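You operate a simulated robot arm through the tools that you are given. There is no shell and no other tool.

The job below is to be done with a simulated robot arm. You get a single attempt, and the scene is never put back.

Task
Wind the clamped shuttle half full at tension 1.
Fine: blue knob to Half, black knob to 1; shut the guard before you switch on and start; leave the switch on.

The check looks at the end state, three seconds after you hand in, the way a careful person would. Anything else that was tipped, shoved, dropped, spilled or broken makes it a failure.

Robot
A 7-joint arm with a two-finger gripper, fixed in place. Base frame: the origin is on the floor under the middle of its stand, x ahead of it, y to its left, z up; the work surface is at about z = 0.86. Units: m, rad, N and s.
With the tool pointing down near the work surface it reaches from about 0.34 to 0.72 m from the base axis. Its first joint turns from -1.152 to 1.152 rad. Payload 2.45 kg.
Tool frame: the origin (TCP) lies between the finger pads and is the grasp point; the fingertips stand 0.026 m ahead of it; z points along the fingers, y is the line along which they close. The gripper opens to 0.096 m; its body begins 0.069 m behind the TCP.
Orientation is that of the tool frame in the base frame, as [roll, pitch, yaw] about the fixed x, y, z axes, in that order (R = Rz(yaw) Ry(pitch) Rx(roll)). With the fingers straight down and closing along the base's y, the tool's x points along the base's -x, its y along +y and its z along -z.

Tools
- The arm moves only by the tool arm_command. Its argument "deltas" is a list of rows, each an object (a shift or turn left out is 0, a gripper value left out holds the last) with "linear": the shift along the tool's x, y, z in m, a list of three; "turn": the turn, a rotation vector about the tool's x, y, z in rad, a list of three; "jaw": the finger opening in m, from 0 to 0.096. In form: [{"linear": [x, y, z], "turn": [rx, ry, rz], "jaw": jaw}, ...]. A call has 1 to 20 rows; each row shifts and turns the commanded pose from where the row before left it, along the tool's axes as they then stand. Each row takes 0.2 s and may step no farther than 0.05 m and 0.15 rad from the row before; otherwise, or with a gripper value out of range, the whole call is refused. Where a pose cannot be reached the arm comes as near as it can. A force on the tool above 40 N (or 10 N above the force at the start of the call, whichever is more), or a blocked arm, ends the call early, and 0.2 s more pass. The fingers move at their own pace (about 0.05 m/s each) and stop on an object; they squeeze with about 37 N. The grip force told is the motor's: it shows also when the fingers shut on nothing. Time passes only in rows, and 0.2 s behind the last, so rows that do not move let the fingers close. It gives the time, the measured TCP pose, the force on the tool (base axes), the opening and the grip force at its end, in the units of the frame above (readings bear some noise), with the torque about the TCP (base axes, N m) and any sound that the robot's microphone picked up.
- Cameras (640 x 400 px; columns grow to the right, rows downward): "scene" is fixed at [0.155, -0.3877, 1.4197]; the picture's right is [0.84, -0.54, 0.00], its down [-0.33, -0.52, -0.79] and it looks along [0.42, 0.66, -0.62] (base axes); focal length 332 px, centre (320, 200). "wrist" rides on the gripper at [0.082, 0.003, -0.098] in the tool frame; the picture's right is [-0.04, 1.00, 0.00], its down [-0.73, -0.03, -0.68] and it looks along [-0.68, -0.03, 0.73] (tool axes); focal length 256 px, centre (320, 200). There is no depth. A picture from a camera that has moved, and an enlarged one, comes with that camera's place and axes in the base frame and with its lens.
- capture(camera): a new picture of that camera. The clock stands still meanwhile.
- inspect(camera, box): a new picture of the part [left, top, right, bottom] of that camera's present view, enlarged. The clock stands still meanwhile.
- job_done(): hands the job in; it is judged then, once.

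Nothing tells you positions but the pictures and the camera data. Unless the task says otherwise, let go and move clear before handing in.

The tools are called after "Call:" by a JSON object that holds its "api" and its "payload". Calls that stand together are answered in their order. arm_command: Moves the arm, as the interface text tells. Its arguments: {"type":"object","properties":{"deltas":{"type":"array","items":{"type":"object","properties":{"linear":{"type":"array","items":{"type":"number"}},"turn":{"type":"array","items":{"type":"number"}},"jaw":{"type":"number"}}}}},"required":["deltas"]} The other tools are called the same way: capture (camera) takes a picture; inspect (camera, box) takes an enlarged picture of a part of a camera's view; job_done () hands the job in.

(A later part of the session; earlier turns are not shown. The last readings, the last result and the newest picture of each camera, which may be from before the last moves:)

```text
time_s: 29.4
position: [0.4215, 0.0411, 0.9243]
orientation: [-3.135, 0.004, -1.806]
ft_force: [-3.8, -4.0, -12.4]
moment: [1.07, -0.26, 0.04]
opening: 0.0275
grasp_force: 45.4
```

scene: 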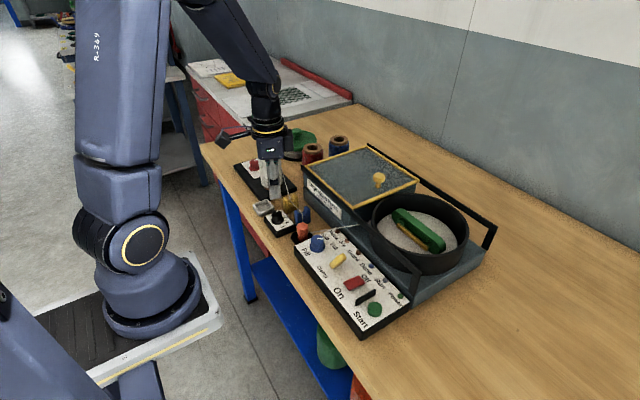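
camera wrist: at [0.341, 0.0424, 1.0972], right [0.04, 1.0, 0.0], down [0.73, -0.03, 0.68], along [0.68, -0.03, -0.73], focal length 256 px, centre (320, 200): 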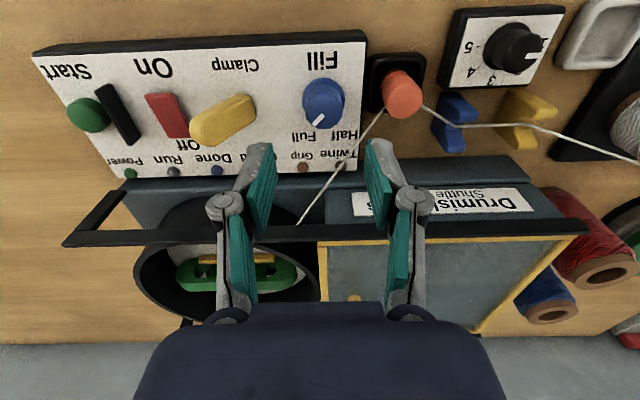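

The load stays small. Two more small steps will bring the yaw to the 90° mark.

Call:
{"api": "arm_command", "payload": {"deltas": [{"linear": [0, 0, 0.0003]}, {"turn": [0, 0, -0.06]}, {"turn": [0, 0, -0.06]}, {"linear": [0, 0, 0]}]}}

```text
time_s: 30.4
position: [0.4219, 0.0413, 0.9247]
orientation: [-3.133, 0.001, -1.684]
ft_force: [2.2, -4.9, 8.4]
moment: [0.13, -0.01, -0.02]
opening: 0.0271
grasp_force: 44.7
```

Call:
{"api": "arm_command", "payload": {"deltas": [{"turn": [0, 0, -0.06]}, {"turn": [0, 0, -0.058]}, {"linear": [0, 0, 0]}]}}

Call:
{"api": "inspect", "payload": {"camera": "wrist", "box": [220, 60, 440, 230]}}

```text
time_s: 31.2
position: [0.4208, 0.0422, 0.9244]
orientation: [-3.13, 0.0, -1.567]
ft_force: [2.4, -10.2, 37.0]
moment: [-0.23, -0.02, -0.08]
opening: 0.0274
grasp_force: 44.5
```

```text
2.35 times, centred on (330, 145) of wrist
camera zoom: at [0.4169, -0.0404, 1.0232], right [-1.0, 0.04, -0.01], down [0.02, 0.73, 0.68], along [0.03, 0.68, -0.73], focal length 602 px, centre (296, 329)
```

zoom: 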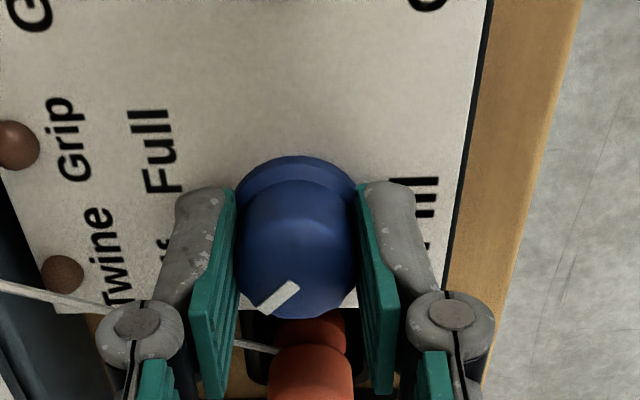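

At the 90° mark. I'll trim the vertical load and check before releasing.

Call:
{"api": "arm_command", "payload": {"deltas": [{"linear": [0, 0, -0.0007]}, {"linear": [0, 0, 0]}]}}

```text
time_s: 31.8
position: [0.422, 0.0421, 0.9239]
orientation: [-3.131, 0.001, -1.569]
ft_force: [11.0, -8.9, 26.1]
moment: [-1.03, -0.29, -0.01]
opening: 0.0273
grasp_force: 45.0
```

Call:
{"api": "arm_command", "payload": {"deltas": [{"linear": [0, 0, -0.0005]}, {"linear": [0, 0, 0]}]}}

```text
time_s: 32.4
position: [0.4223, 0.04, 0.9244]
orientation: [-3.132, 0.002, -1.57]
ft_force: [16.7, -11.1, 5.1]
moment: [-0.4, -0.63, -0.04]
opening: 0.0272
grasp_force: 44.6
```

Call:
{"api": "arm_command", "payload": {"deltas": [{"linear": [0.0003, -0.0004, 0]}, {"linear": [0, 0, 0]}]}}

```text
time_s: 33.0
position: [0.4226, 0.0411, 0.9237]
orientation: [-3.135, 0.002, -1.569]
ft_force: [18.8, -7.6, -11.2]
moment: [-0.18, -0.47, 0.0]
opening: 0.0273
grasp_force: 44.7
```

Loads are small now. I'll release and rise to check the blue knob.

Call:
{"api": "arm_command", "payload": {"deltas": [{"jaw": 0.042}, {"jaw": 0.042}, {"jaw": 0.042}, {"linear": [0, 0, -0.025]}, {"linear": [0, 0, -0.03]}, {"linear": [0, 0, -0.03]}, {"linear": [0, 0, 0]}]}}

Call:
{"api": "capture", "payload": {"camera": "wrist"}}

Call:
{"api": "inspect", "payload": {"camera": "wrist", "box": [270, 60, 370, 145]}}

Call:
{"api": "inspect", "payload": {"camera": "scene", "box": [260, 190, 370, 280]}}

```text
time_s: 34.6
position: [0.4177, 0.0397, 1.01]
orientation: [-3.135, 0.002, -1.568]
ft_force: [0.1, -0.7, 0.6]
moment: [0.03, 0.0, 0.01]
opening: 0.0419
grasp_force: 0.0
```

```text
taken
camera wrist: at [0.4142, -0.0419, 1.1089], right [-1.0, 0.04, -0.01], down [0.02, 0.73, 0.68], along [0.03, 0.68, -0.73], focal length 256 px, centre (320, 200)
```

wrist: 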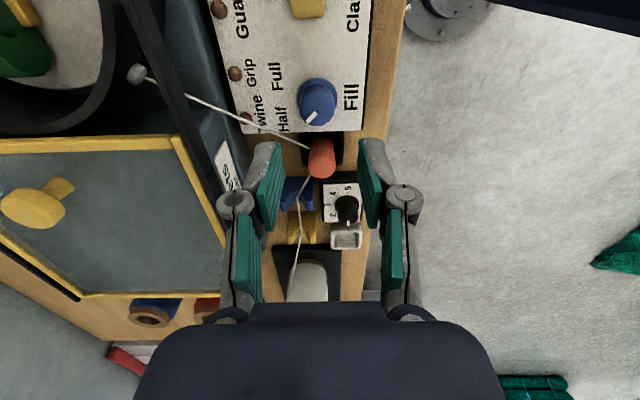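

```text
4.71 times, centred on (320, 102) of wrist
camera zoom: at [0.4142, -0.0419, 1.1089], right [-1.0, 0.04, -0.01], down [0.02, 0.73, 0.68], along [0.03, 0.68, -0.73], focal length 1205 px, centre (320, 659)
```

zoom: 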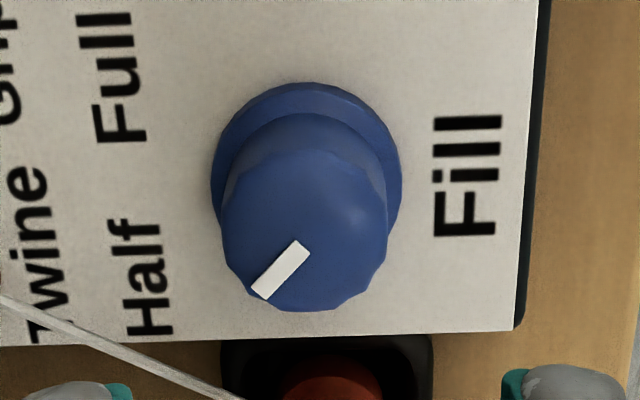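

```text
4.44 times, centred on (315, 235) of scene
camera zoom: at [0.155, -0.3877, 1.4197], right [0.84, -0.54, 0.0], down [-0.33, -0.52, -0.79], along [0.42, 0.66, -0.62], focal length 1474 px, centre (342, 44)
```

zoom: 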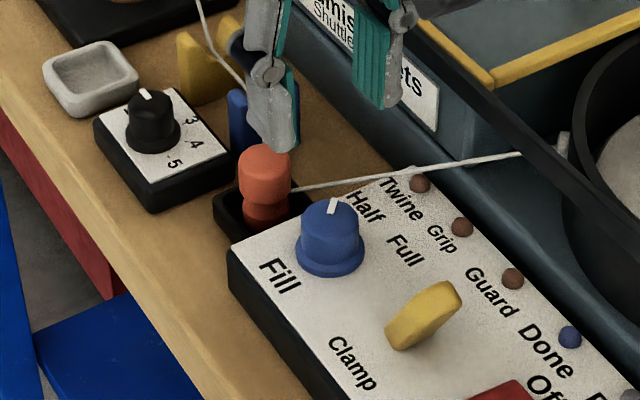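

Both dials are set: blue at Half (+45°), black at 1, and nothing else disturbed. Now I'll rise, turn back to the default yaw and move over to look at the guard knob.

Call:
{"api": "arm_command", "payload": {"deltas": [{"linear": [0, 0, -0.04]}, {"linear": [0, 0, -0.04]}, {"turn": [0, 0, 0.143]}, {"turn": [0, 0, 0.143]}, {"turn": [0, 0, 0.143]}, {"turn": [0, 0, 0.143]}, {"turn": [0, 0, 0.143]}, {"turn": [0, 0, 0.143]}, {"turn": [0, 0, 0.143]}, {"turn": [0, 0, 0.143]}, {"turn": [0, 0, 0.143]}, {"turn": [0, 0, 0.143]}, {"turn": [0, 0, 0.143]}, {"linear": [-0.0467, 0.0083, 0]}, {"linear": [-0.0467, 0.0083, 0]}, {"linear": [-0.0467, 0.0083, 0]}, {"linear": [0, 0, 0]}]}}

Call:
{"api": "capture", "payload": {"camera": "wrist"}}

Call:
{"api": "inspect", "payload": {"camera": "wrist", "box": [240, 80, 400, 200]}}

Call:
{"api": "capture", "payload": {"camera": "scene"}}

```text
time_s: 38.2
position: [0.5609, 0.0698, 1.0898]
orientation: [-3.141, 0.007, 3.141]
ft_force: [-0.1, -0.2, -0.4]
moment: [0.03, -0.05, 0.0]
opening: 0.0418
grasp_force: 0.1
```

```text
taken
camera wrist: at [0.4781, 0.0715, 1.1882], right [0.04, 1.0, 0.0], down [0.73, -0.03, 0.68], along [0.68, -0.03, -0.73], focal length 256 px, centre (320, 200)
```

wrist: 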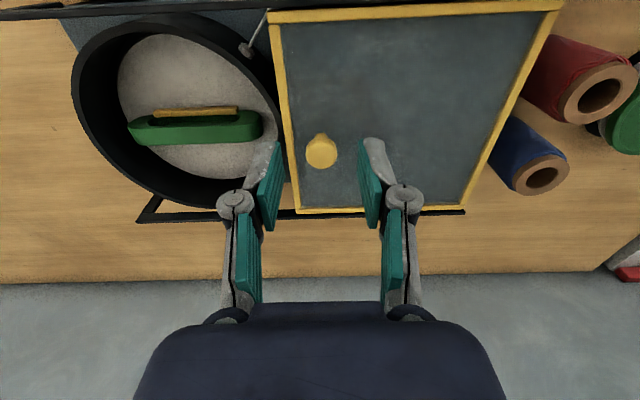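

```text
3.33 times, centred on (320, 140) of wrist
camera zoom: at [0.4781, 0.0715, 1.1882], right [0.04, 1.0, 0.0], down [0.73, -0.03, 0.68], along [0.68, -0.03, -0.73], focal length 853 px, centre (320, 400)
```

zoom: 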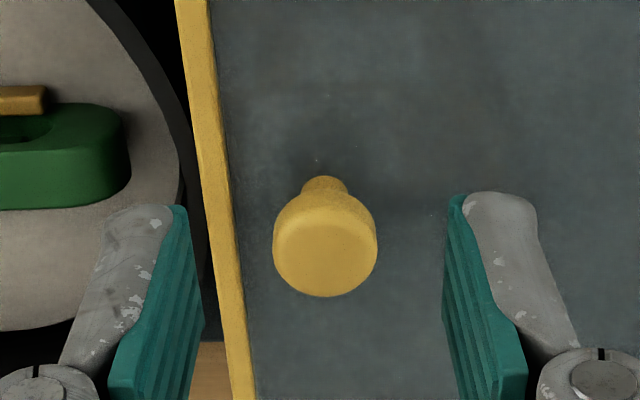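

```text
taken
```

scene: 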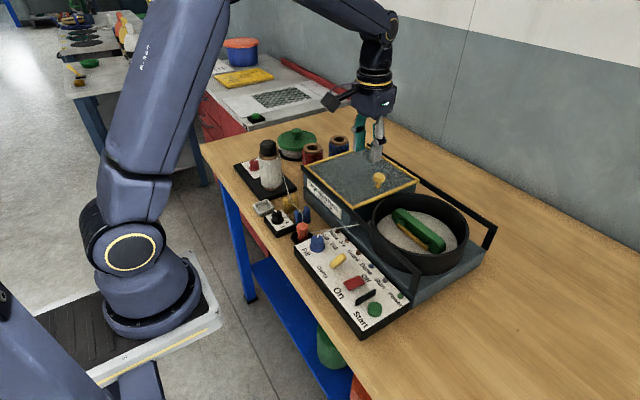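

The guard knob head is about 27 mm across at (0.604, 0.066), top at z≈0.996, on a lid that slides along y on its rails. I'll lower the open fingers around the knob and cage it loosely.

Call:
{"api": "arm_command", "payload": {"deltas": [{"linear": [-0.022, -0.0012, 0]}, {"linear": [-0.022, -0.0013, 0]}, {"linear": [0, 0, 0.03]}, {"linear": [0, 0, 0.03]}, {"linear": [0, 0, 0]}]}}

Call:
{"api": "inspect", "payload": {"camera": "wrist", "box": [220, 80, 440, 250]}}

Call:
{"api": "inspect", "payload": {"camera": "scene", "box": [320, 110, 440, 220]}}

```text
time_s: 39.4
position: [0.6062, 0.0644, 1.0306]
orientation: [3.14, 0.009, 3.141]
ft_force: [-0.7, 0.0, 0.1]
moment: [-0.03, 0.0, -0.05]
opening: 0.0422
grasp_force: 0.3
```

```text
2.35 times, centred on (330, 165) of wrist
camera zoom: at [0.5231, 0.0671, 1.1288], right [0.04, 1.0, 0.0], down [0.73, -0.03, 0.69], along [0.68, -0.03, -0.73], focal length 602 px, centre (296, 282)
```

zoom: 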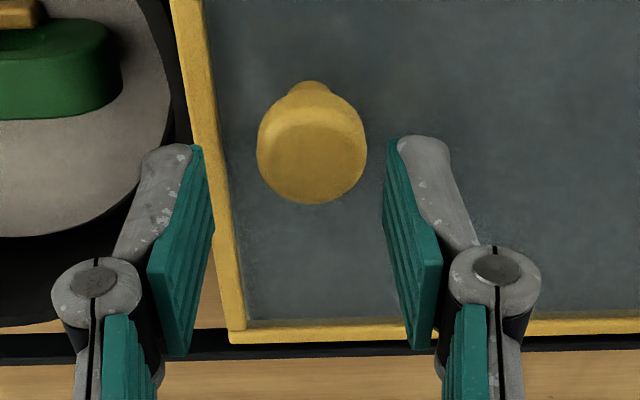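

```text
3.64 times, centred on (380, 165) of scene
camera zoom: at [0.155, -0.3877, 1.4197], right [0.84, -0.54, 0.0], down [-0.33, -0.52, -0.79], along [0.42, 0.66, -0.62], focal length 1206 px, centre (102, 327)
```

zoom: 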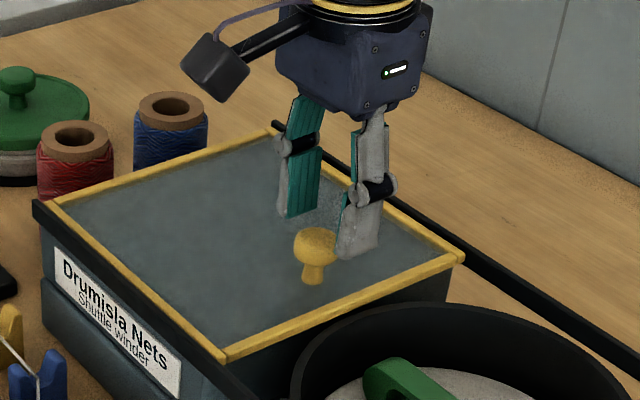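

The knob is about 3 mm towards +y of the finger midpoint. I'll correct, descend to z≈0.998 and narrow the jaws to a loose cage.

Call:
{"api": "arm_command", "payload": {"deltas": [{"linear": [0, 0.003, 0]}, {"linear": [0, 0, 0.016]}, {"linear": [0, 0, 0.016]}, {"linear": [0, 0, 0], "jaw": 0.034}, {"linear": [0, 0, 0], "jaw": 0.034}]}}

Call:
{"api": "inspect", "payload": {"camera": "wrist", "box": [220, 80, 440, 250]}}

Call:
{"api": "inspect", "payload": {"camera": "scene", "box": [320, 110, 440, 220]}}

```text
time_s: 40.6
position: [0.6041, 0.0672, 0.9993]
orientation: [3.139, 0.008, -3.14]
ft_force: [0.2, -0.4, -0.3]
moment: [0.0, -0.02, -0.01]
opening: 0.034
grasp_force: 0.1
```

```text
2.35 times, centred on (330, 165) of wrist
camera zoom: at [0.5216, 0.0693, 1.0982], right [0.04, 1.0, 0.0], down [0.73, -0.03, 0.68], along [0.68, -0.03, -0.73], focal length 602 px, centre (296, 282)
```

zoom: 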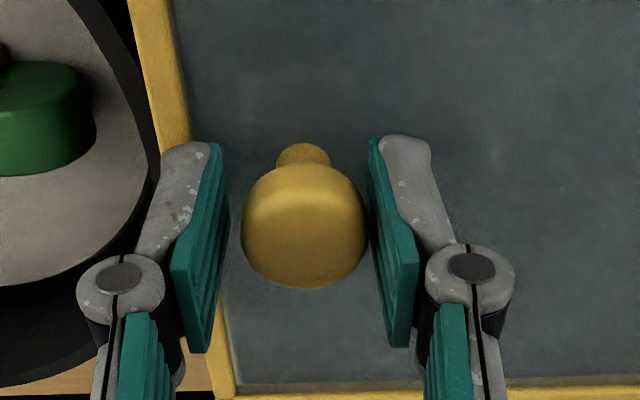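

```text
3.64 times, centred on (380, 165) of scene
camera zoom: at [0.155, -0.3877, 1.4197], right [0.84, -0.54, 0.0], down [-0.33, -0.52, -0.79], along [0.42, 0.66, -0.62], focal length 1206 px, centre (102, 327)
```

zoom: 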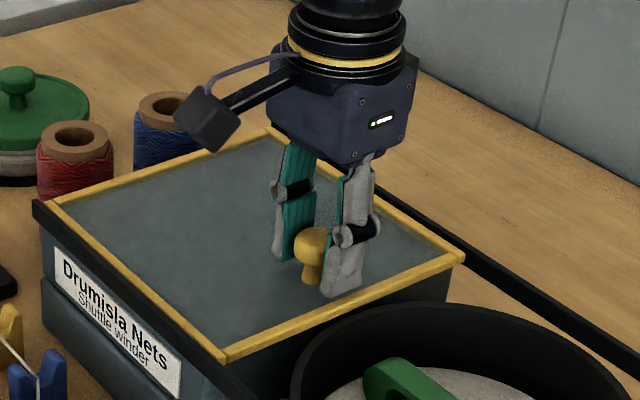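

The knob is loosely caged. I'll slide gently in −y and watch the force.

Call:
{"api": "arm_command", "payload": {"deltas": [{"linear": [0, -0.01, 0]}, {"linear": [0, -0.015, 0]}, {"linear": [0, -0.015, 0]}, {"linear": [0, 0, 0]}]}}

Call:
{"api": "capture", "payload": {"camera": "scene"}}

```text
time_s: 41.6
position: [0.606, 0.0258, 1.0]
orientation: [-3.141, 0.011, -3.141]
ft_force: [0.1, -0.8, -0.2]
moment: [-0.02, 0.03, -0.01]
opening: 0.0339
grasp_force: 0.0
```

```text
taken
```

scene: 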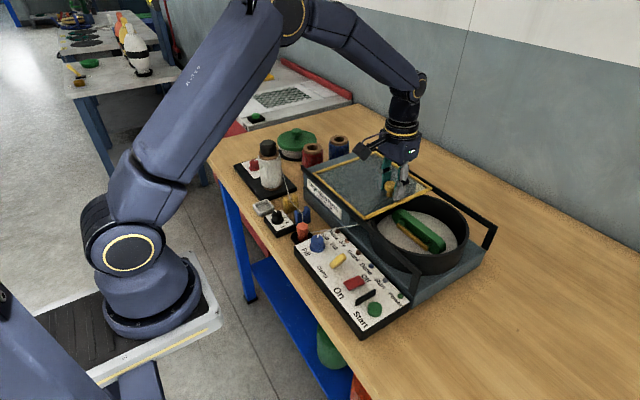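

The guard slides freely along the rails. I'll continue.

Call:
{"api": "arm_command", "payload": {"deltas": [{"linear": [0, -0.02, 0]}, {"linear": [0, -0.02, 0]}, {"linear": [0, -0.02, 0]}, {"linear": [0, -0.02, 0]}, {"linear": [0, -0.02, 0]}, {"linear": [0, -0.02, 0]}, {"linear": [0, -0.01, 0]}, {"linear": [0, 0, 0]}]}}

Call:
{"api": "capture", "payload": {"camera": "scene"}}

Call:
{"api": "capture", "payload": {"camera": "wrist"}}

```text
time_s: 43.4
position: [0.6065, -0.1039, 0.9994]
orientation: [3.14, 0.007, 3.141]
ft_force: [-1.0, 0.4, 0.1]
moment: [0.01, 0.02, 0.02]
opening: 0.0341
grasp_force: 0.5
```

```text
taken
```

scene: 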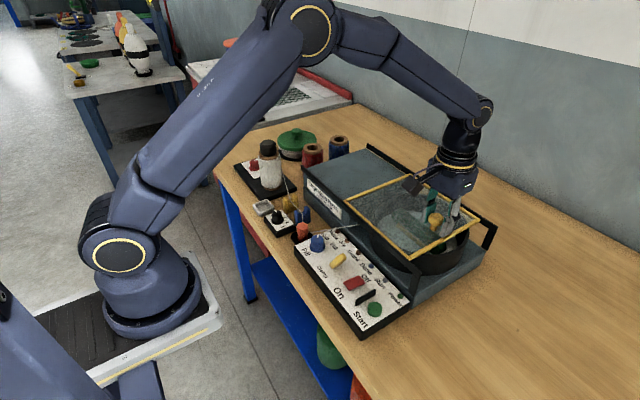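

```text
taken
camera wrist: at [0.5232, -0.1008, 1.0971], right [0.04, 1.0, 0.0], down [0.73, -0.03, 0.68], along [0.68, -0.03, -0.73], focal length 256 px, centre (320, 200)
```

wrist: 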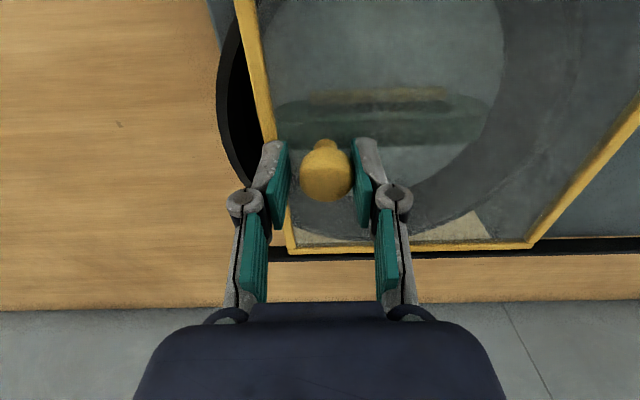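

The clear guard covers most of the drum but the −y rim is still exposed. I'll keep going slowly towards the end stop.

Call:
{"api": "arm_command", "payload": {"deltas": [{"linear": [0, -0.01, 0]}, {"linear": [0, -0.01, 0]}, {"linear": [0, -0.01, 0]}, {"linear": [0, 0, 0]}]}}

Call:
{"api": "inspect", "payload": {"camera": "scene", "box": [340, 140, 510, 300]}}

Call:
{"api": "capture", "payload": {"camera": "wrist"}}

```text
time_s: 44.4
position: [0.6059, -0.1338, 0.9986]
orientation: [3.14, 0.006, -3.139]
ft_force: [0.5, 0.0, 0.4]
moment: [-0.02, -0.01, 0.01]
opening: 0.0338
grasp_force: 0.1
```

```text
2.50 times, centred on (425, 220) of scene
camera zoom: at [0.155, -0.3877, 1.4197], right [0.84, -0.54, 0.0], down [-0.33, -0.52, -0.79], along [0.42, 0.66, -0.62], focal length 829 px, centre (58, 150)
```

zoom: 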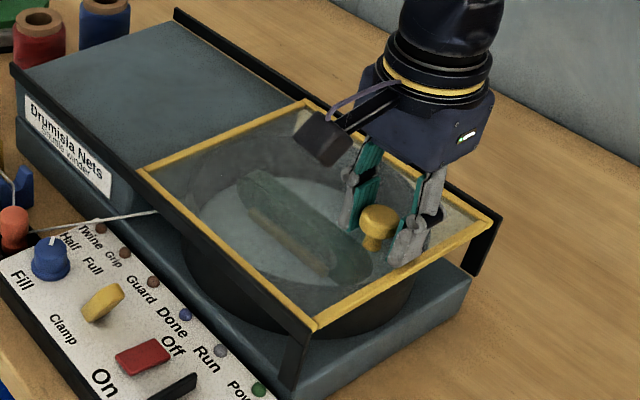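

```text
taken
camera wrist: at [0.5233, -0.1309, 1.0967], right [0.04, 1.0, 0.0], down [0.73, -0.03, 0.68], along [0.68, -0.03, -0.73], focal length 256 px, centre (320, 200)
```

wrist: 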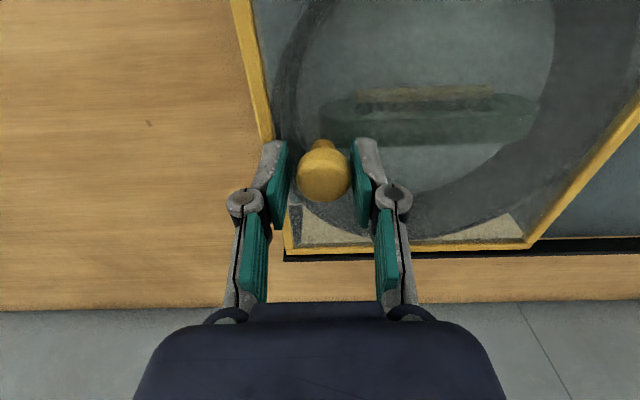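

Nearly closed, with no stop felt yet. I'll inch forward a few millimetres to find the end stop.

Call:
{"api": "arm_command", "payload": {"deltas": [{"linear": [0, -0.004, 0]}, {"linear": [0, -0.004, 0]}, {"linear": [0, 0, 0]}]}}

Call:
{"api": "inspect", "payload": {"camera": "scene", "box": [400, 200, 510, 300]}}

Call:
{"api": "inspect", "payload": {"camera": "wrist", "box": [220, 100, 440, 280]}}

```text
time_s: 45.2
position: [0.6065, -0.1401, 0.9976]
orientation: [3.139, 0.007, -3.141]
ft_force: [-1.0, 13.1, -4.7]
moment: [0.0, 0.07, 0.02]
opening: 0.0419
grasp_force: 6.2
```

```text
4.00 times, centred on (455, 250) of scene
camera zoom: at [0.1551, -0.3873, 1.4198], right [0.84, -0.54, 0.0], down [-0.33, -0.52, -0.79], along [0.42, 0.66, -0.62], focal length 1326 px, centre (-220, 0)
```

zoom: 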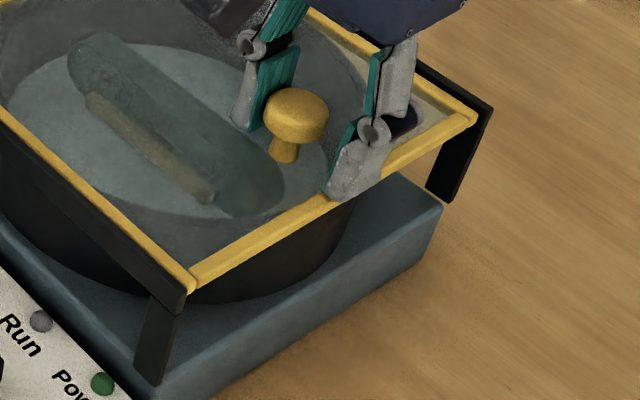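

```text
2.22 times, centred on (330, 190) of wrist
camera zoom: at [0.5236, -0.1372, 1.0963], right [0.04, 1.0, 0.0], down [0.73, -0.03, 0.68], along [0.68, -0.02, -0.73], focal length 569 px, centre (298, 222)
```

zoom: 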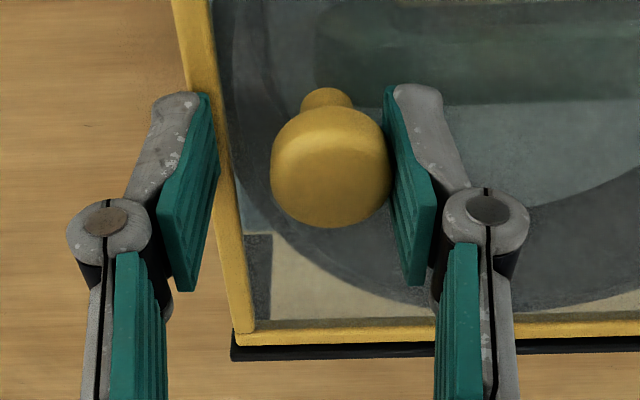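

The fingers were pushed open against resistance (13 N): the guard is at its end stop and flush with the rail ends. I'll back off, open, rise and check that it's fully shut.

Call:
{"api": "arm_command", "payload": {"deltas": [{"linear": [0, 0.003, 0], "jaw": 0.05}, {"linear": [0, 0.002, 0], "jaw": 0.05}, {"linear": [0, 0, -0.03]}, {"linear": [0, 0, -0.04]}, {"linear": [0, 0, -0.04]}, {"linear": [0.04, 0.03, -0.01]}, {"linear": [0, 0, 0]}]}}

Call:
{"api": "inspect", "payload": {"camera": "scene", "box": [320, 140, 510, 300]}}

Call:
{"api": "capture", "payload": {"camera": "wrist"}}

```text
refused: row 6 steps farther than a row can; nothing moved
```

```text
2.50 times, centred on (415, 220) of scene
camera zoom: at [0.1551, -0.3873, 1.4198], right [0.84, -0.54, 0.0], down [-0.33, -0.52, -0.79], along [0.42, 0.66, -0.62], focal length 829 px, centre (82, 150)
```

zoom: 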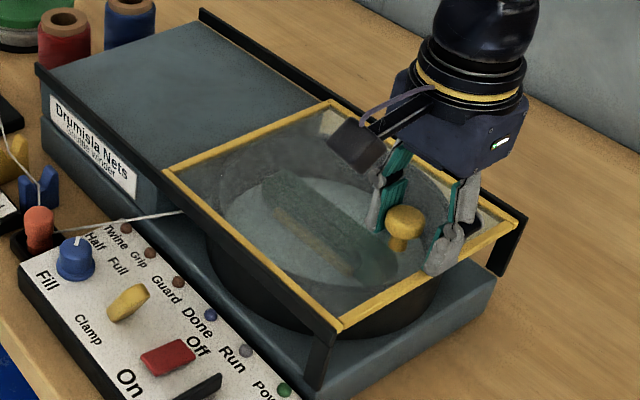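

```text
taken
camera wrist: at [0.5236, -0.1372, 1.0963], right [0.04, 1.0, 0.0], down [0.73, -0.03, 0.68], along [0.68, -0.02, -0.73], focal length 256 px, centre (320, 200)
```

wrist: 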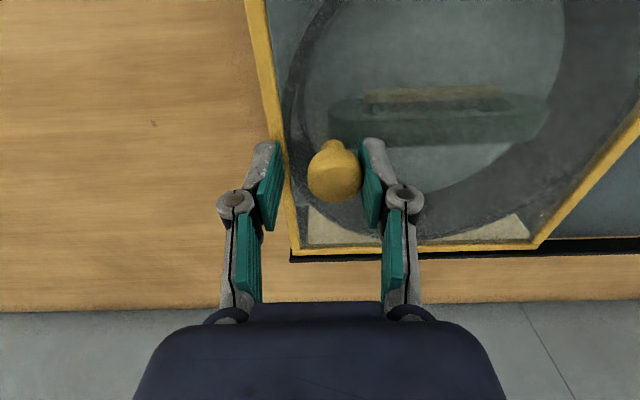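

One row was too long, so nothing moved. I'll repeat with shorter rows.

Call:
{"api": "arm_command", "payload": {"deltas": [{"linear": [0, 0.003, 0], "jaw": 0.05}, {"linear": [0, 0.002, 0], "jaw": 0.05}, {"linear": [0, 0, 0], "jaw": 0.05}, {"linear": [0, 0, -0.03]}, {"linear": [0, 0, -0.04]}, {"linear": [0, 0, -0.04]}, {"linear": [0.04, 0.02, 0]}, {"linear": [0.04, 0.02, 0]}, {"linear": [0, 0, 0]}]}}

Call:
{"api": "inspect", "payload": {"camera": "scene", "box": [320, 140, 510, 300]}}

Call:
{"api": "capture", "payload": {"camera": "wrist"}}

```text
time_s: 47.2
position: [0.5231, -0.096, 1.1061]
orientation: [3.14, 0.008, -3.141]
ft_force: [-0.5, -0.4, 0.1]
moment: [-0.01, 0.0, 0.01]
opening: 0.0499
grasp_force: 0.1
```

```text
2.50 times, centred on (415, 220) of scene
camera zoom: at [0.155, -0.3876, 1.4197], right [0.84, -0.54, 0.0], down [-0.33, -0.52, -0.79], along [0.42, 0.66, -0.62], focal length 829 px, centre (82, 150)
```

zoom: 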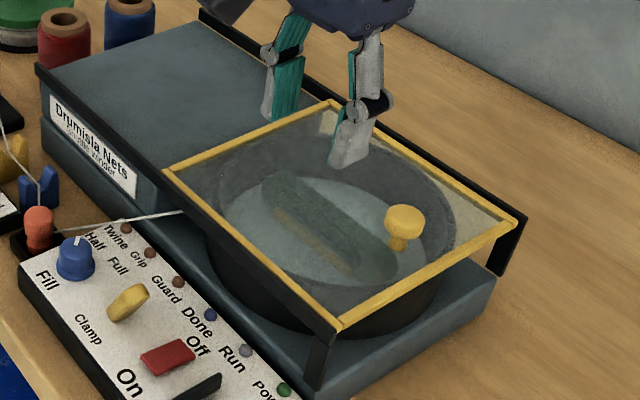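

```text
taken
camera wrist: at [0.4398, -0.0929, 1.2053], right [0.04, 1.0, 0.0], down [0.73, -0.03, 0.69], along [0.68, -0.03, -0.73], focal length 256 px, centre (320, 200)
```

wrist: 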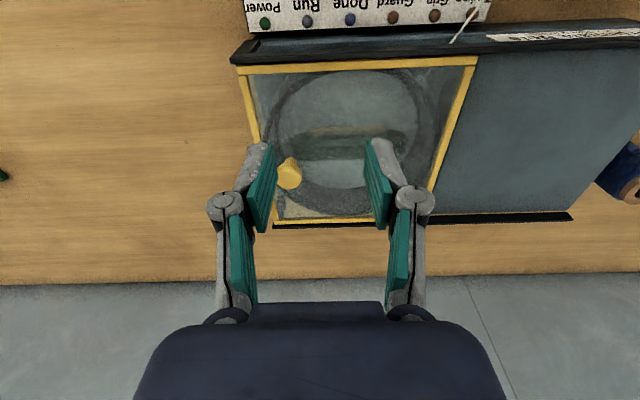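

The guard is fully shut over the drum. Next I'll go over the On/Off rocker and Start button for a close view.

Call:
{"api": "arm_command", "payload": {"deltas": [{"linear": [0.045, -0.005, 0.0]}, {"linear": [0.045, -0.005, 0.0]}, {"linear": [0.02, -0.005, 0.03]}, {"linear": [0, 0, 0.03]}, {"linear": [0, 0, 0]}]}}

Call:
{"api": "capture", "payload": {"camera": "wrist"}}

Call:
{"api": "inspect", "payload": {"camera": "wrist", "box": [230, 40, 390, 160]}}

Call:
{"api": "inspect", "payload": {"camera": "scene", "box": [325, 255, 415, 335]}}

```text
time_s: 48.4
position: [0.4112, -0.1109, 1.0449]
orientation: [3.14, 0.008, -3.14]
ft_force: [-1.0, -0.3, -0.1]
moment: [-0.01, 0.0, -0.01]
opening: 0.0502
grasp_force: 0.1
```

```text
taken
camera wrist: at [0.329, -0.1091, 1.1439], right [0.04, 1.0, 0.0], down [0.73, -0.03, 0.69], along [0.68, -0.03, -0.73], focal length 256 px, centre (320, 200)
```

wrist: 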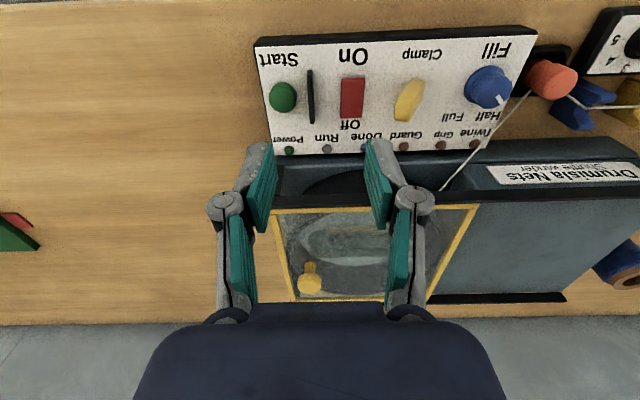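

```text
3.33 times, centred on (310, 100) of wrist
camera zoom: at [0.329, -0.1091, 1.1439], right [0.04, 1.0, 0.0], down [0.73, -0.03, 0.69], along [0.68, -0.03, -0.73], focal length 853 px, centre (353, 533)
```

zoom: 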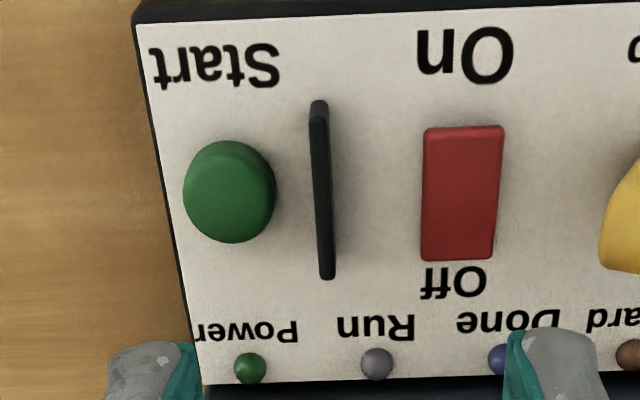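

```text
5.00 times, centred on (370, 295) of scene
camera zoom: at [0.155, -0.3877, 1.4197], right [0.84, -0.54, 0.0], down [-0.33, -0.52, -0.79], along [0.42, 0.66, -0.62], focal length 1658 px, centre (70, -275)
```

zoom: 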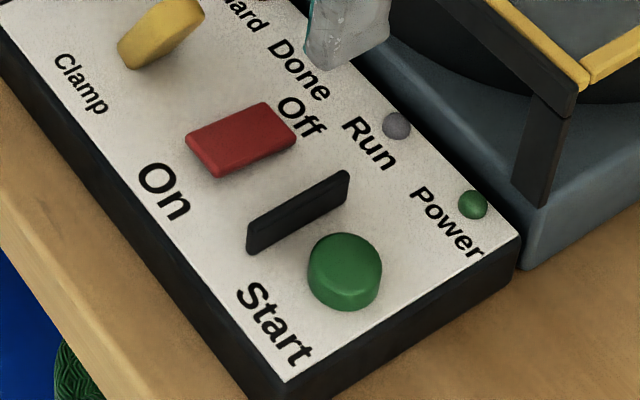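

The red rocker has its Off end pressed and its On end (towards the robot, x≈0.405–0.42, y≈−0.083) raised; the black fin separates it from Start (0.42, −0.148). I'll close the jaws and come over the On end.

Call:
{"api": "arm_command", "payload": {"deltas": [{"linear": [0.003, 0.029, 0], "jaw": 0.0}, {"linear": [0, 0, 0], "jaw": 0.0}, {"linear": [0, 0, 0.04], "jaw": 0.0}, {"linear": [0, 0, 0.04], "jaw": 0.0}, {"linear": [0, 0, 0]}, {"linear": [0, 0, 0]}]}}

Call:
{"api": "capture", "payload": {"camera": "wrist"}}

Call:
{"api": "inspect", "payload": {"camera": "wrist", "box": [230, 60, 410, 190]}}

Call:
{"api": "inspect", "payload": {"camera": "scene", "box": [310, 220, 410, 310]}}

```text
time_s: 49.8
position: [0.4157, -0.0815, 0.9668]
orientation: [3.139, 0.008, -3.14]
ft_force: [-0.3, -0.3, 0.1]
moment: [-0.03, 0.0, -0.02]
opening: 0.0003
grasp_force: 28.2
```

```text
taken
camera wrist: at [0.3324, -0.0783, 1.065], right [0.04, 1.0, 0.0], down [0.73, -0.03, 0.68], along [0.68, -0.03, -0.73], focal length 256 px, centre (320, 200)
```

wrist: 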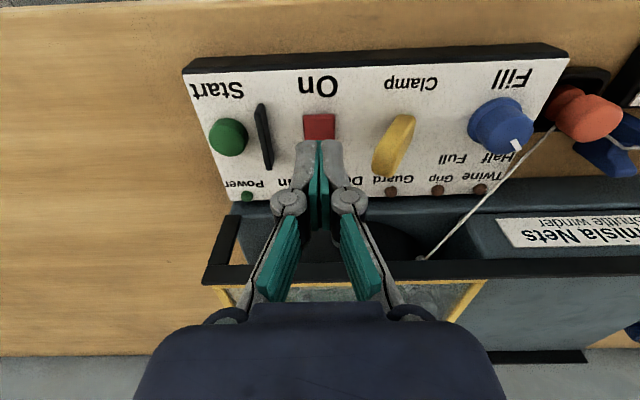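

```text
3.08 times, centred on (320, 125) of wrist
camera zoom: at [0.3324, -0.0783, 1.065], right [0.04, 1.0, 0.0], down [0.73, -0.03, 0.68], along [0.68, -0.03, -0.73], focal length 788 px, centre (320, 431)
```

zoom: 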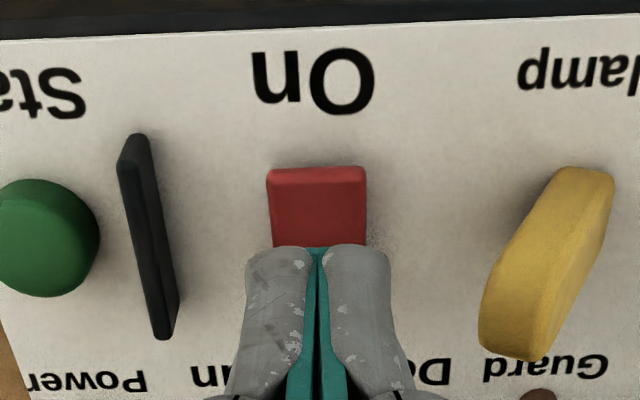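

```text
4.44 times, centred on (360, 265) of scene
camera zoom: at [0.155, -0.3877, 1.4197], right [0.84, -0.54, 0.0], down [-0.33, -0.52, -0.79], along [0.42, 0.66, -0.62], focal length 1474 px, centre (142, -89)
```

zoom: 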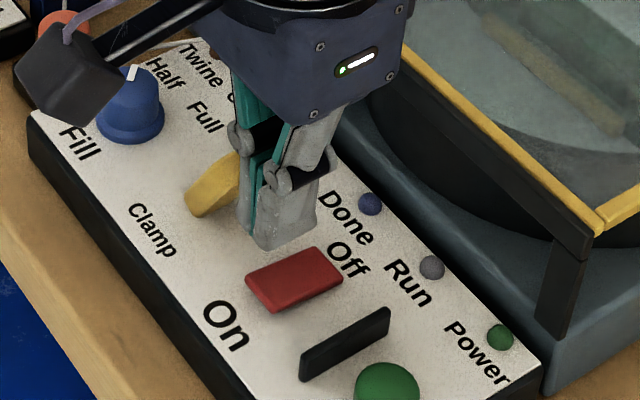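

The closed fingertips are in line with the rocker but slightly far in x. I'll shift 5 mm towards the robot and descend to just above the On end.

Call:
{"api": "arm_command", "payload": {"deltas": [{"linear": [0.0055, -0.0005, 0]}, {"linear": [0, 0, 0]}, {"linear": [0, 0, 0.015]}, {"linear": [0, 0, 0.014]}, {"linear": [0, 0, 0]}]}}

Call:
{"api": "inspect", "payload": {"camera": "wrist", "box": [230, 60, 410, 190]}}

Call:
{"api": "inspect", "payload": {"camera": "scene", "box": [310, 220, 410, 310]}}

```text
time_s: 51.0
position: [0.4092, -0.0826, 0.9385]
orientation: [3.14, 0.008, -3.14]
ft_force: [-0.7, -0.6, 0.2]
moment: [-0.03, 0.01, 0.0]
opening: 0.0001
grasp_force: 28.3
```

```text
3.08 times, centred on (320, 125) of wrist
camera zoom: at [0.3256, -0.08, 1.036], right [0.04, 1.0, 0.0], down [0.73, -0.03, 0.68], along [0.68, -0.03, -0.73], focal length 788 px, centre (320, 431)
```

zoom: 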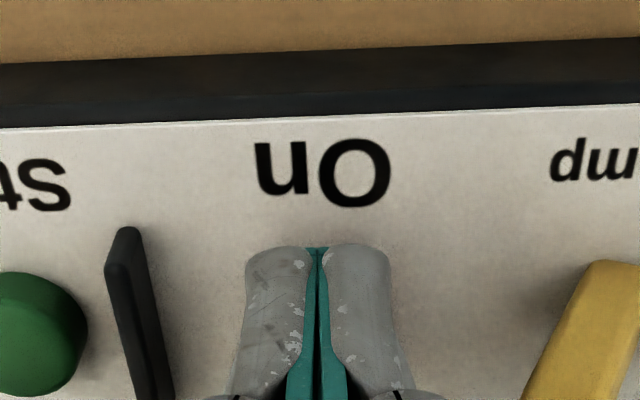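

```text
4.44 times, centred on (360, 265) of scene
camera zoom: at [0.155, -0.3877, 1.4197], right [0.84, -0.54, 0.0], down [-0.33, -0.52, -0.79], along [0.42, 0.66, -0.62], focal length 1474 px, centre (142, -89)
```

zoom: 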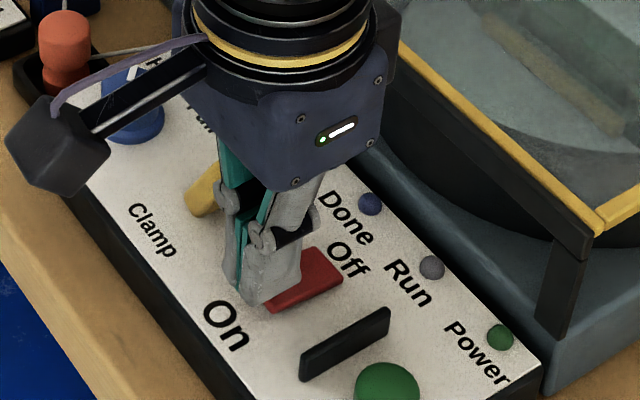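

The fingertips hover just over the On end. I'll press down in 2 mm steps.

Call:
{"api": "arm_command", "payload": {"deltas": [{"linear": [0, 0, 0.002]}, {"linear": [0, 0, 0.002]}, {"linear": [0, 0, 0.002]}, {"linear": [0, 0, 0.002]}, {"linear": [0, 0, 0]}]}}

Call:
{"api": "inspect", "payload": {"camera": "scene", "box": [310, 220, 410, 310]}}

```text
time_s: 52.2
position: [0.4075, -0.0826, 0.9299]
orientation: [3.14, 0.009, 3.14]
ft_force: [-0.7, -0.9, -0.2]
moment: [-0.02, 0.01, 0.0]
opening: 0.0001
grasp_force: 28.4
```

```text
4.44 times, centred on (360, 265) of scene
camera zoom: at [0.155, -0.3877, 1.4197], right [0.84, -0.54, 0.0], down [-0.33, -0.52, -0.79], along [0.42, 0.66, -0.62], focal length 1474 px, centre (142, -89)
```

zoom: 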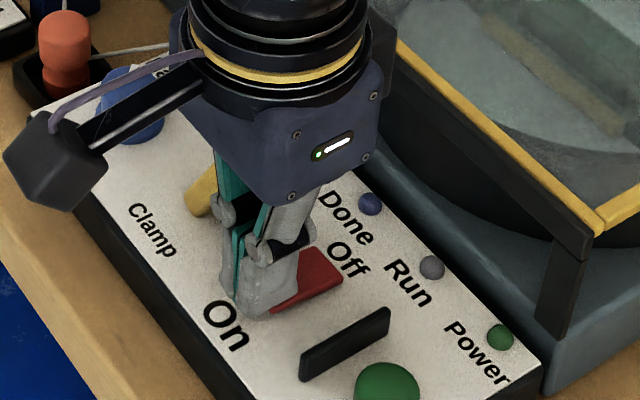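

No contact yet. I'll continue in small steps.

Call:
{"api": "arm_command", "payload": {"deltas": [{"linear": [0, 0, 0.0015]}, {"linear": [0, 0, 0.0015]}, {"linear": [0, 0, 0]}]}}

Call:
{"api": "inspect", "payload": {"camera": "scene", "box": [310, 220, 410, 310]}}

```text
time_s: 53.0
position: [0.4076, -0.0829, 0.9273]
orientation: [3.14, 0.008, 3.14]
ft_force: [-1.7, 0.3, 2.2]
moment: [0.0, 0.02, -0.01]
opening: 0.0057
grasp_force: 28.4
```

```text
4.44 times, centred on (360, 265) of scene
camera zoom: at [0.155, -0.3876, 1.4197], right [0.84, -0.54, 0.0], down [-0.33, -0.52, -0.79], along [0.42, 0.66, -0.62], focal length 1474 px, centre (142, -89)
```

zoom: 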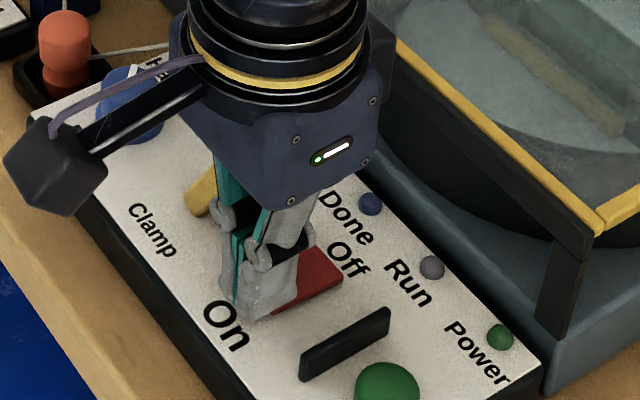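

Contact has been made (2 N). I'll press a few more millimetres.

Call:
{"api": "arm_command", "payload": {"deltas": [{"linear": [0, 0, 0.0015]}, {"linear": [0, 0, 0.0015]}, {"linear": [0, 0, 0]}]}}

Call:
{"api": "inspect", "payload": {"camera": "scene", "box": [310, 220, 410, 310]}}

```text
time_s: 53.8
position: [0.4077, -0.0829, 0.9254]
orientation: [3.139, 0.01, 3.142]
ft_force: [0.1, -0.7, 0.5]
moment: [-0.01, -0.01, -0.01]
opening: 0.0002
grasp_force: 29.0
```

```text
4.44 times, centred on (360, 265) of scene
camera zoom: at [0.155, -0.3877, 1.4197], right [0.84, -0.54, 0.0], down [-0.33, -0.52, -0.79], along [0.42, 0.66, -0.62], focal length 1474 px, centre (142, -89)
```

zoom: 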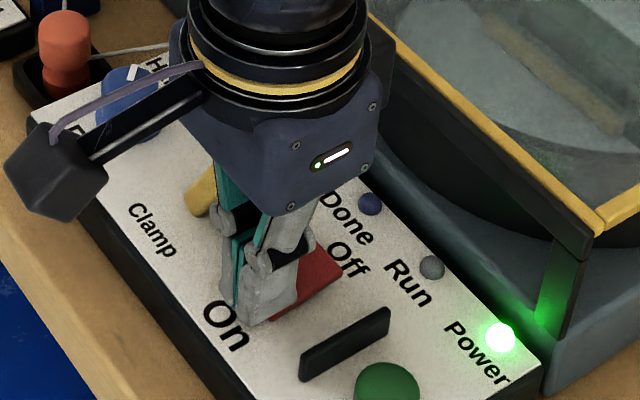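

The Power lamp is lit: the rocker flipped to On. I'll lift off and check the fault lamps.

Call:
{"api": "arm_command", "payload": {"deltas": [{"linear": [0, 0, -0.02]}, {"linear": [0, 0, -0.04]}, {"linear": [0, 0, -0.04]}, {"linear": [0, 0, 0]}]}}

Call:
{"api": "inspect", "payload": {"camera": "scene", "box": [290, 210, 420, 330]}}

Call:
{"api": "capture", "payload": {"camera": "wrist"}}

```text
time_s: 54.8
position: [0.4072, -0.08, 1.0249]
orientation: [3.139, 0.008, -3.141]
ft_force: [0.1, -1.1, 0.1]
moment: [0.01, -0.03, 0.01]
opening: 0.0
grasp_force: 28.4
```

```text
3.33 times, centred on (355, 270) of scene
camera zoom: at [0.155, -0.3877, 1.4197], right [0.84, -0.54, 0.0], down [-0.33, -0.52, -0.79], along [0.42, 0.66, -0.62], focal length 1105 px, centre (203, -33)
```

zoom: 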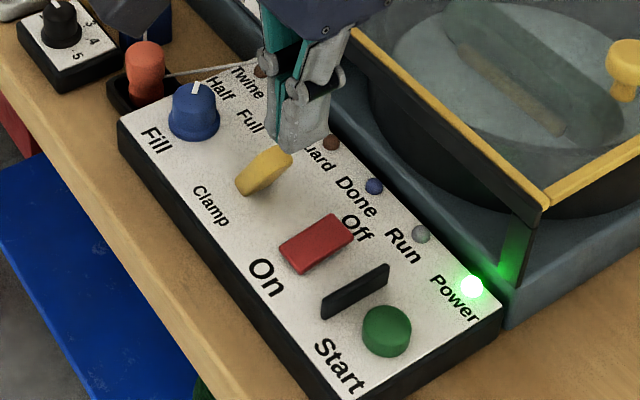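

```text
taken
camera wrist: at [0.3243, -0.0777, 1.1226], right [0.04, 1.0, 0.0], down [0.73, -0.03, 0.68], along [0.68, -0.03, -0.73], focal length 256 px, centre (320, 200)
```

wrist: 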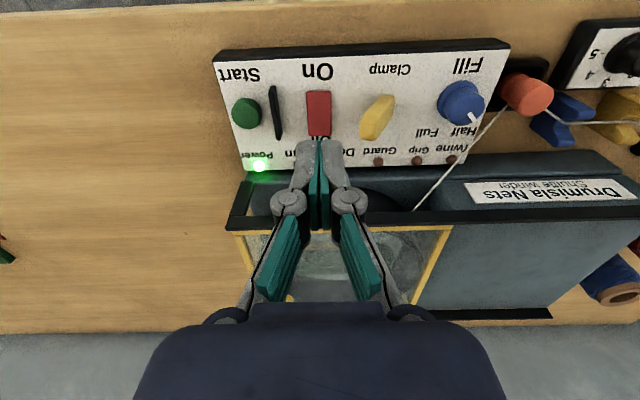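

Power is on with no fault lamps (Twine, Grip and Guard all dark), so the interlocks are happy. Next I'll move over Start and descend to just above it.

Call:
{"api": "arm_command", "payload": {"deltas": [{"linear": [-0.0075, -0.034, 0]}, {"linear": [-0.0075, -0.0345, 0]}, {"linear": [0, 0, 0]}, {"linear": [0, 0, 0.03]}, {"linear": [0, 0, 0.03]}, {"linear": [0, 0, 0]}]}}

Call:
{"api": "inspect", "payload": {"camera": "wrist", "box": [230, 60, 410, 190]}}

Call:
{"api": "inspect", "payload": {"camera": "scene", "box": [325, 250, 425, 340]}}

```text
time_s: 56.2
position: [0.4237, -0.151, 0.9652]
orientation: [3.141, 0.009, -3.141]
ft_force: [-0.4, -0.5, 0.0]
moment: [-0.01, -0.01, -0.01]
opening: 0.0
grasp_force: 28.7
```

```text
3.08 times, centred on (320, 125) of wrist
camera zoom: at [0.3401, -0.1485, 1.0639], right [0.04, 1.0, 0.0], down [0.73, -0.03, 0.68], along [0.68, -0.03, -0.73], focal length 788 px, centre (320, 431)
```

zoom: 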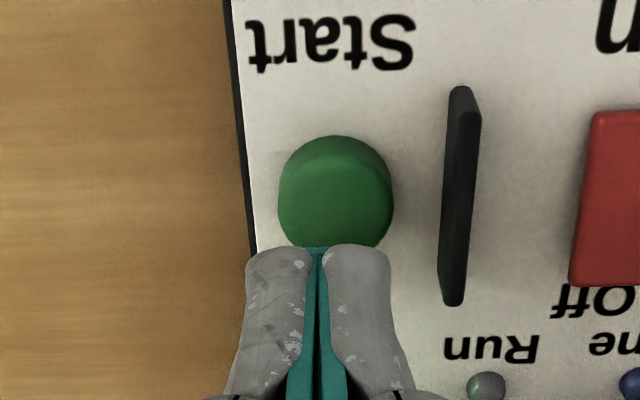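

```text
4.44 times, centred on (375, 295) of scene
camera zoom: at [0.155, -0.3877, 1.4197], right [0.84, -0.54, 0.0], down [-0.33, -0.52, -0.79], along [0.42, 0.66, -0.62], focal length 1474 px, centre (76, -222)
```

zoom: 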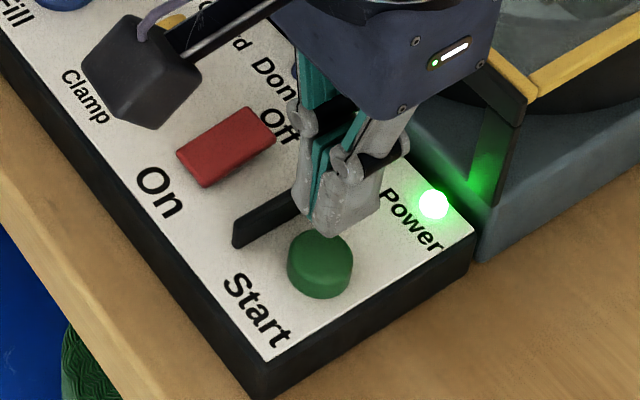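

The fingertips are aligned with the green button (2.5 mm shift needed in +y). I'll correct, descend close and then press in small steps.

Call:
{"api": "arm_command", "payload": {"deltas": [{"linear": [0.001, 0.0025, 0]}, {"linear": [0, 0, 0]}, {"linear": [0, 0, 0.014]}, {"linear": [0, 0, 0.012]}, {"linear": [0, 0, 0]}]}}

Call:
{"api": "inspect", "payload": {"camera": "scene", "box": [325, 250, 425, 340]}}

Call:
{"api": "inspect", "payload": {"camera": "wrist", "box": [230, 60, 410, 190]}}

```text
time_s: 57.4
position: [0.423, -0.1488, 0.9382]
orientation: [3.139, 0.007, -3.14]
ft_force: [0.6, 0.4, 0.0]
moment: [-0.01, -0.02, 0.01]
opening: 0.0
grasp_force: 28.7
```

```text
4.44 times, centred on (375, 295) of scene
camera zoom: at [0.155, -0.3877, 1.4197], right [0.84, -0.54, 0.0], down [-0.33, -0.52, -0.79], along [0.42, 0.66, -0.62], focal length 1474 px, centre (76, -222)
```

zoom: 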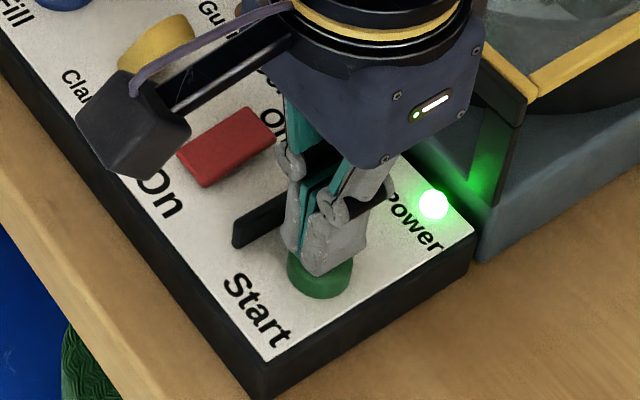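

```text
3.08 times, centred on (320, 125) of wrist
camera zoom: at [0.3392, -0.1465, 1.0372], right [0.04, 1.0, 0.0], down [0.73, -0.03, 0.68], along [0.68, -0.03, -0.73], focal length 788 px, centre (320, 431)
```

zoom: 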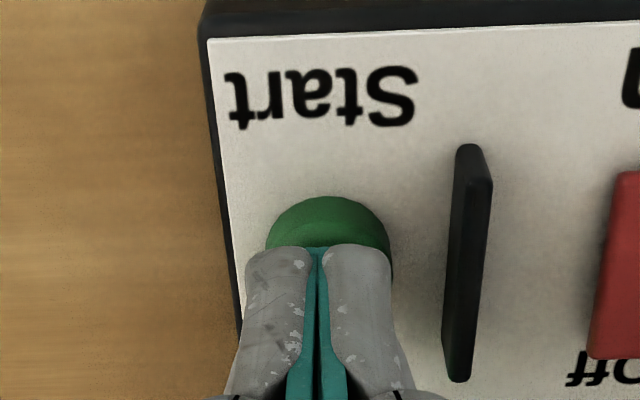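

Well aligned over Start. I'll press in small steps and watch for the Run lamp or a sound.

Call:
{"api": "arm_command", "payload": {"deltas": [{"linear": [0, 0, 0.002]}, {"linear": [0, 0, 0.002]}, {"linear": [0, 0, 0.002]}, {"linear": [0, 0, 0.002]}, {"linear": [0, 0, 0]}]}}

Call:
{"api": "inspect", "payload": {"camera": "scene", "box": [325, 230, 425, 340]}}

```text
time_s: 58.6
position: [0.4214, -0.1487, 0.9299]
orientation: [3.141, 0.007, -3.14]
ft_force: [-0.7, 0.1, 0.5]
moment: [-0.03, 0.01, 0.01]
opening: 0.0001
grasp_force: 28.6
```

```text
3.64 times, centred on (375, 285) of scene
camera zoom: at [0.155, -0.3877, 1.4197], right [0.84, -0.54, 0.0], down [-0.33, -0.52, -0.79], along [0.42, 0.66, -0.62], focal length 1206 px, centre (120, -109)
```

zoom: 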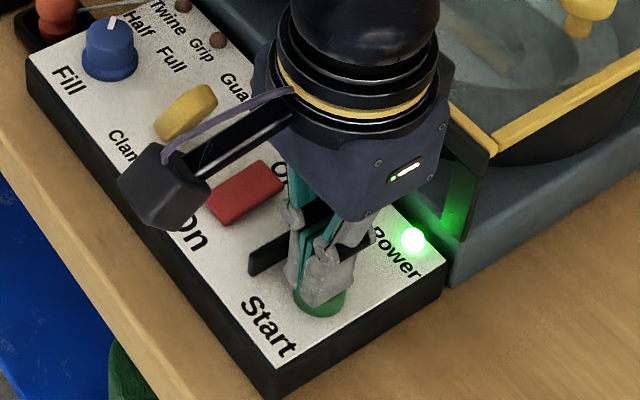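

Call:
{"api": "arm_command", "payload": {"deltas": [{"linear": [0, 0, 0.0015]}, {"linear": [0, 0, 0.0015]}, {"linear": [0, 0, 0]}]}}

Call:
{"api": "inspect", "payload": {"camera": "scene", "box": [325, 230, 425, 340]}}

```text
time_s: 59.4
position: [0.4229, -0.1497, 0.9274]
orientation: [3.141, 0.008, 3.141]
ft_force: [-0.2, 0.6, 0.8]
moment: [0.02, -0.02, -0.04]
opening: 0.0
grasp_force: 28.1
```

```text
3.64 times, centred on (375, 285) of scene
camera zoom: at [0.155, -0.3876, 1.4197], right [0.84, -0.54, 0.0], down [-0.33, -0.52, -0.79], along [0.42, 0.66, -0.62], focal length 1206 px, centre (120, -109)
```

zoom: 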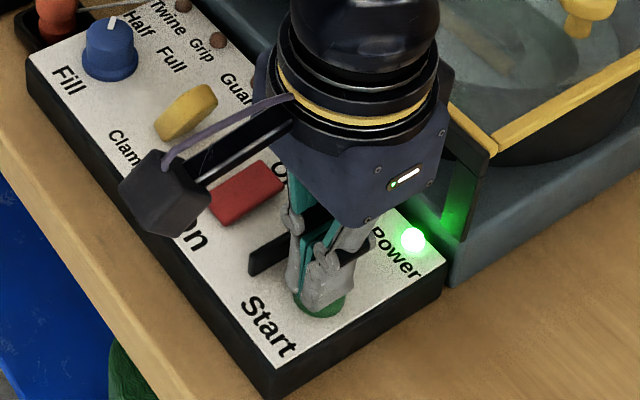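

No contact yet, and the button top is slightly lower than estimated. I'll continue.

Call:
{"api": "arm_command", "payload": {"deltas": [{"linear": [0, 0, 0.0015]}, {"linear": [0, 0, 0.0015]}, {"linear": [0, 0, 0]}]}}

Call:
{"api": "inspect", "payload": {"camera": "scene", "box": [325, 230, 425, 340]}}

```text
time_s: 60.2
position: [0.4221, -0.1498, 0.9259]
orientation: [3.141, 0.009, 3.141]
ft_force: [1.2, -0.1, 2.4]
moment: [0.04, -0.04, 0.0]
opening: 0.0
grasp_force: 29.3
heard: click
```

```text
3.64 times, centred on (375, 285) of scene
camera zoom: at [0.155, -0.3876, 1.4197], right [0.84, -0.54, 0.0], down [-0.33, -0.52, -0.79], along [0.42, 0.66, -0.62], focal length 1206 px, centre (120, -109)
```

zoom: 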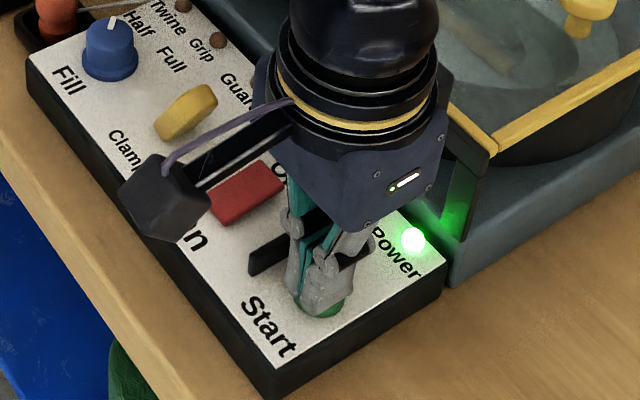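

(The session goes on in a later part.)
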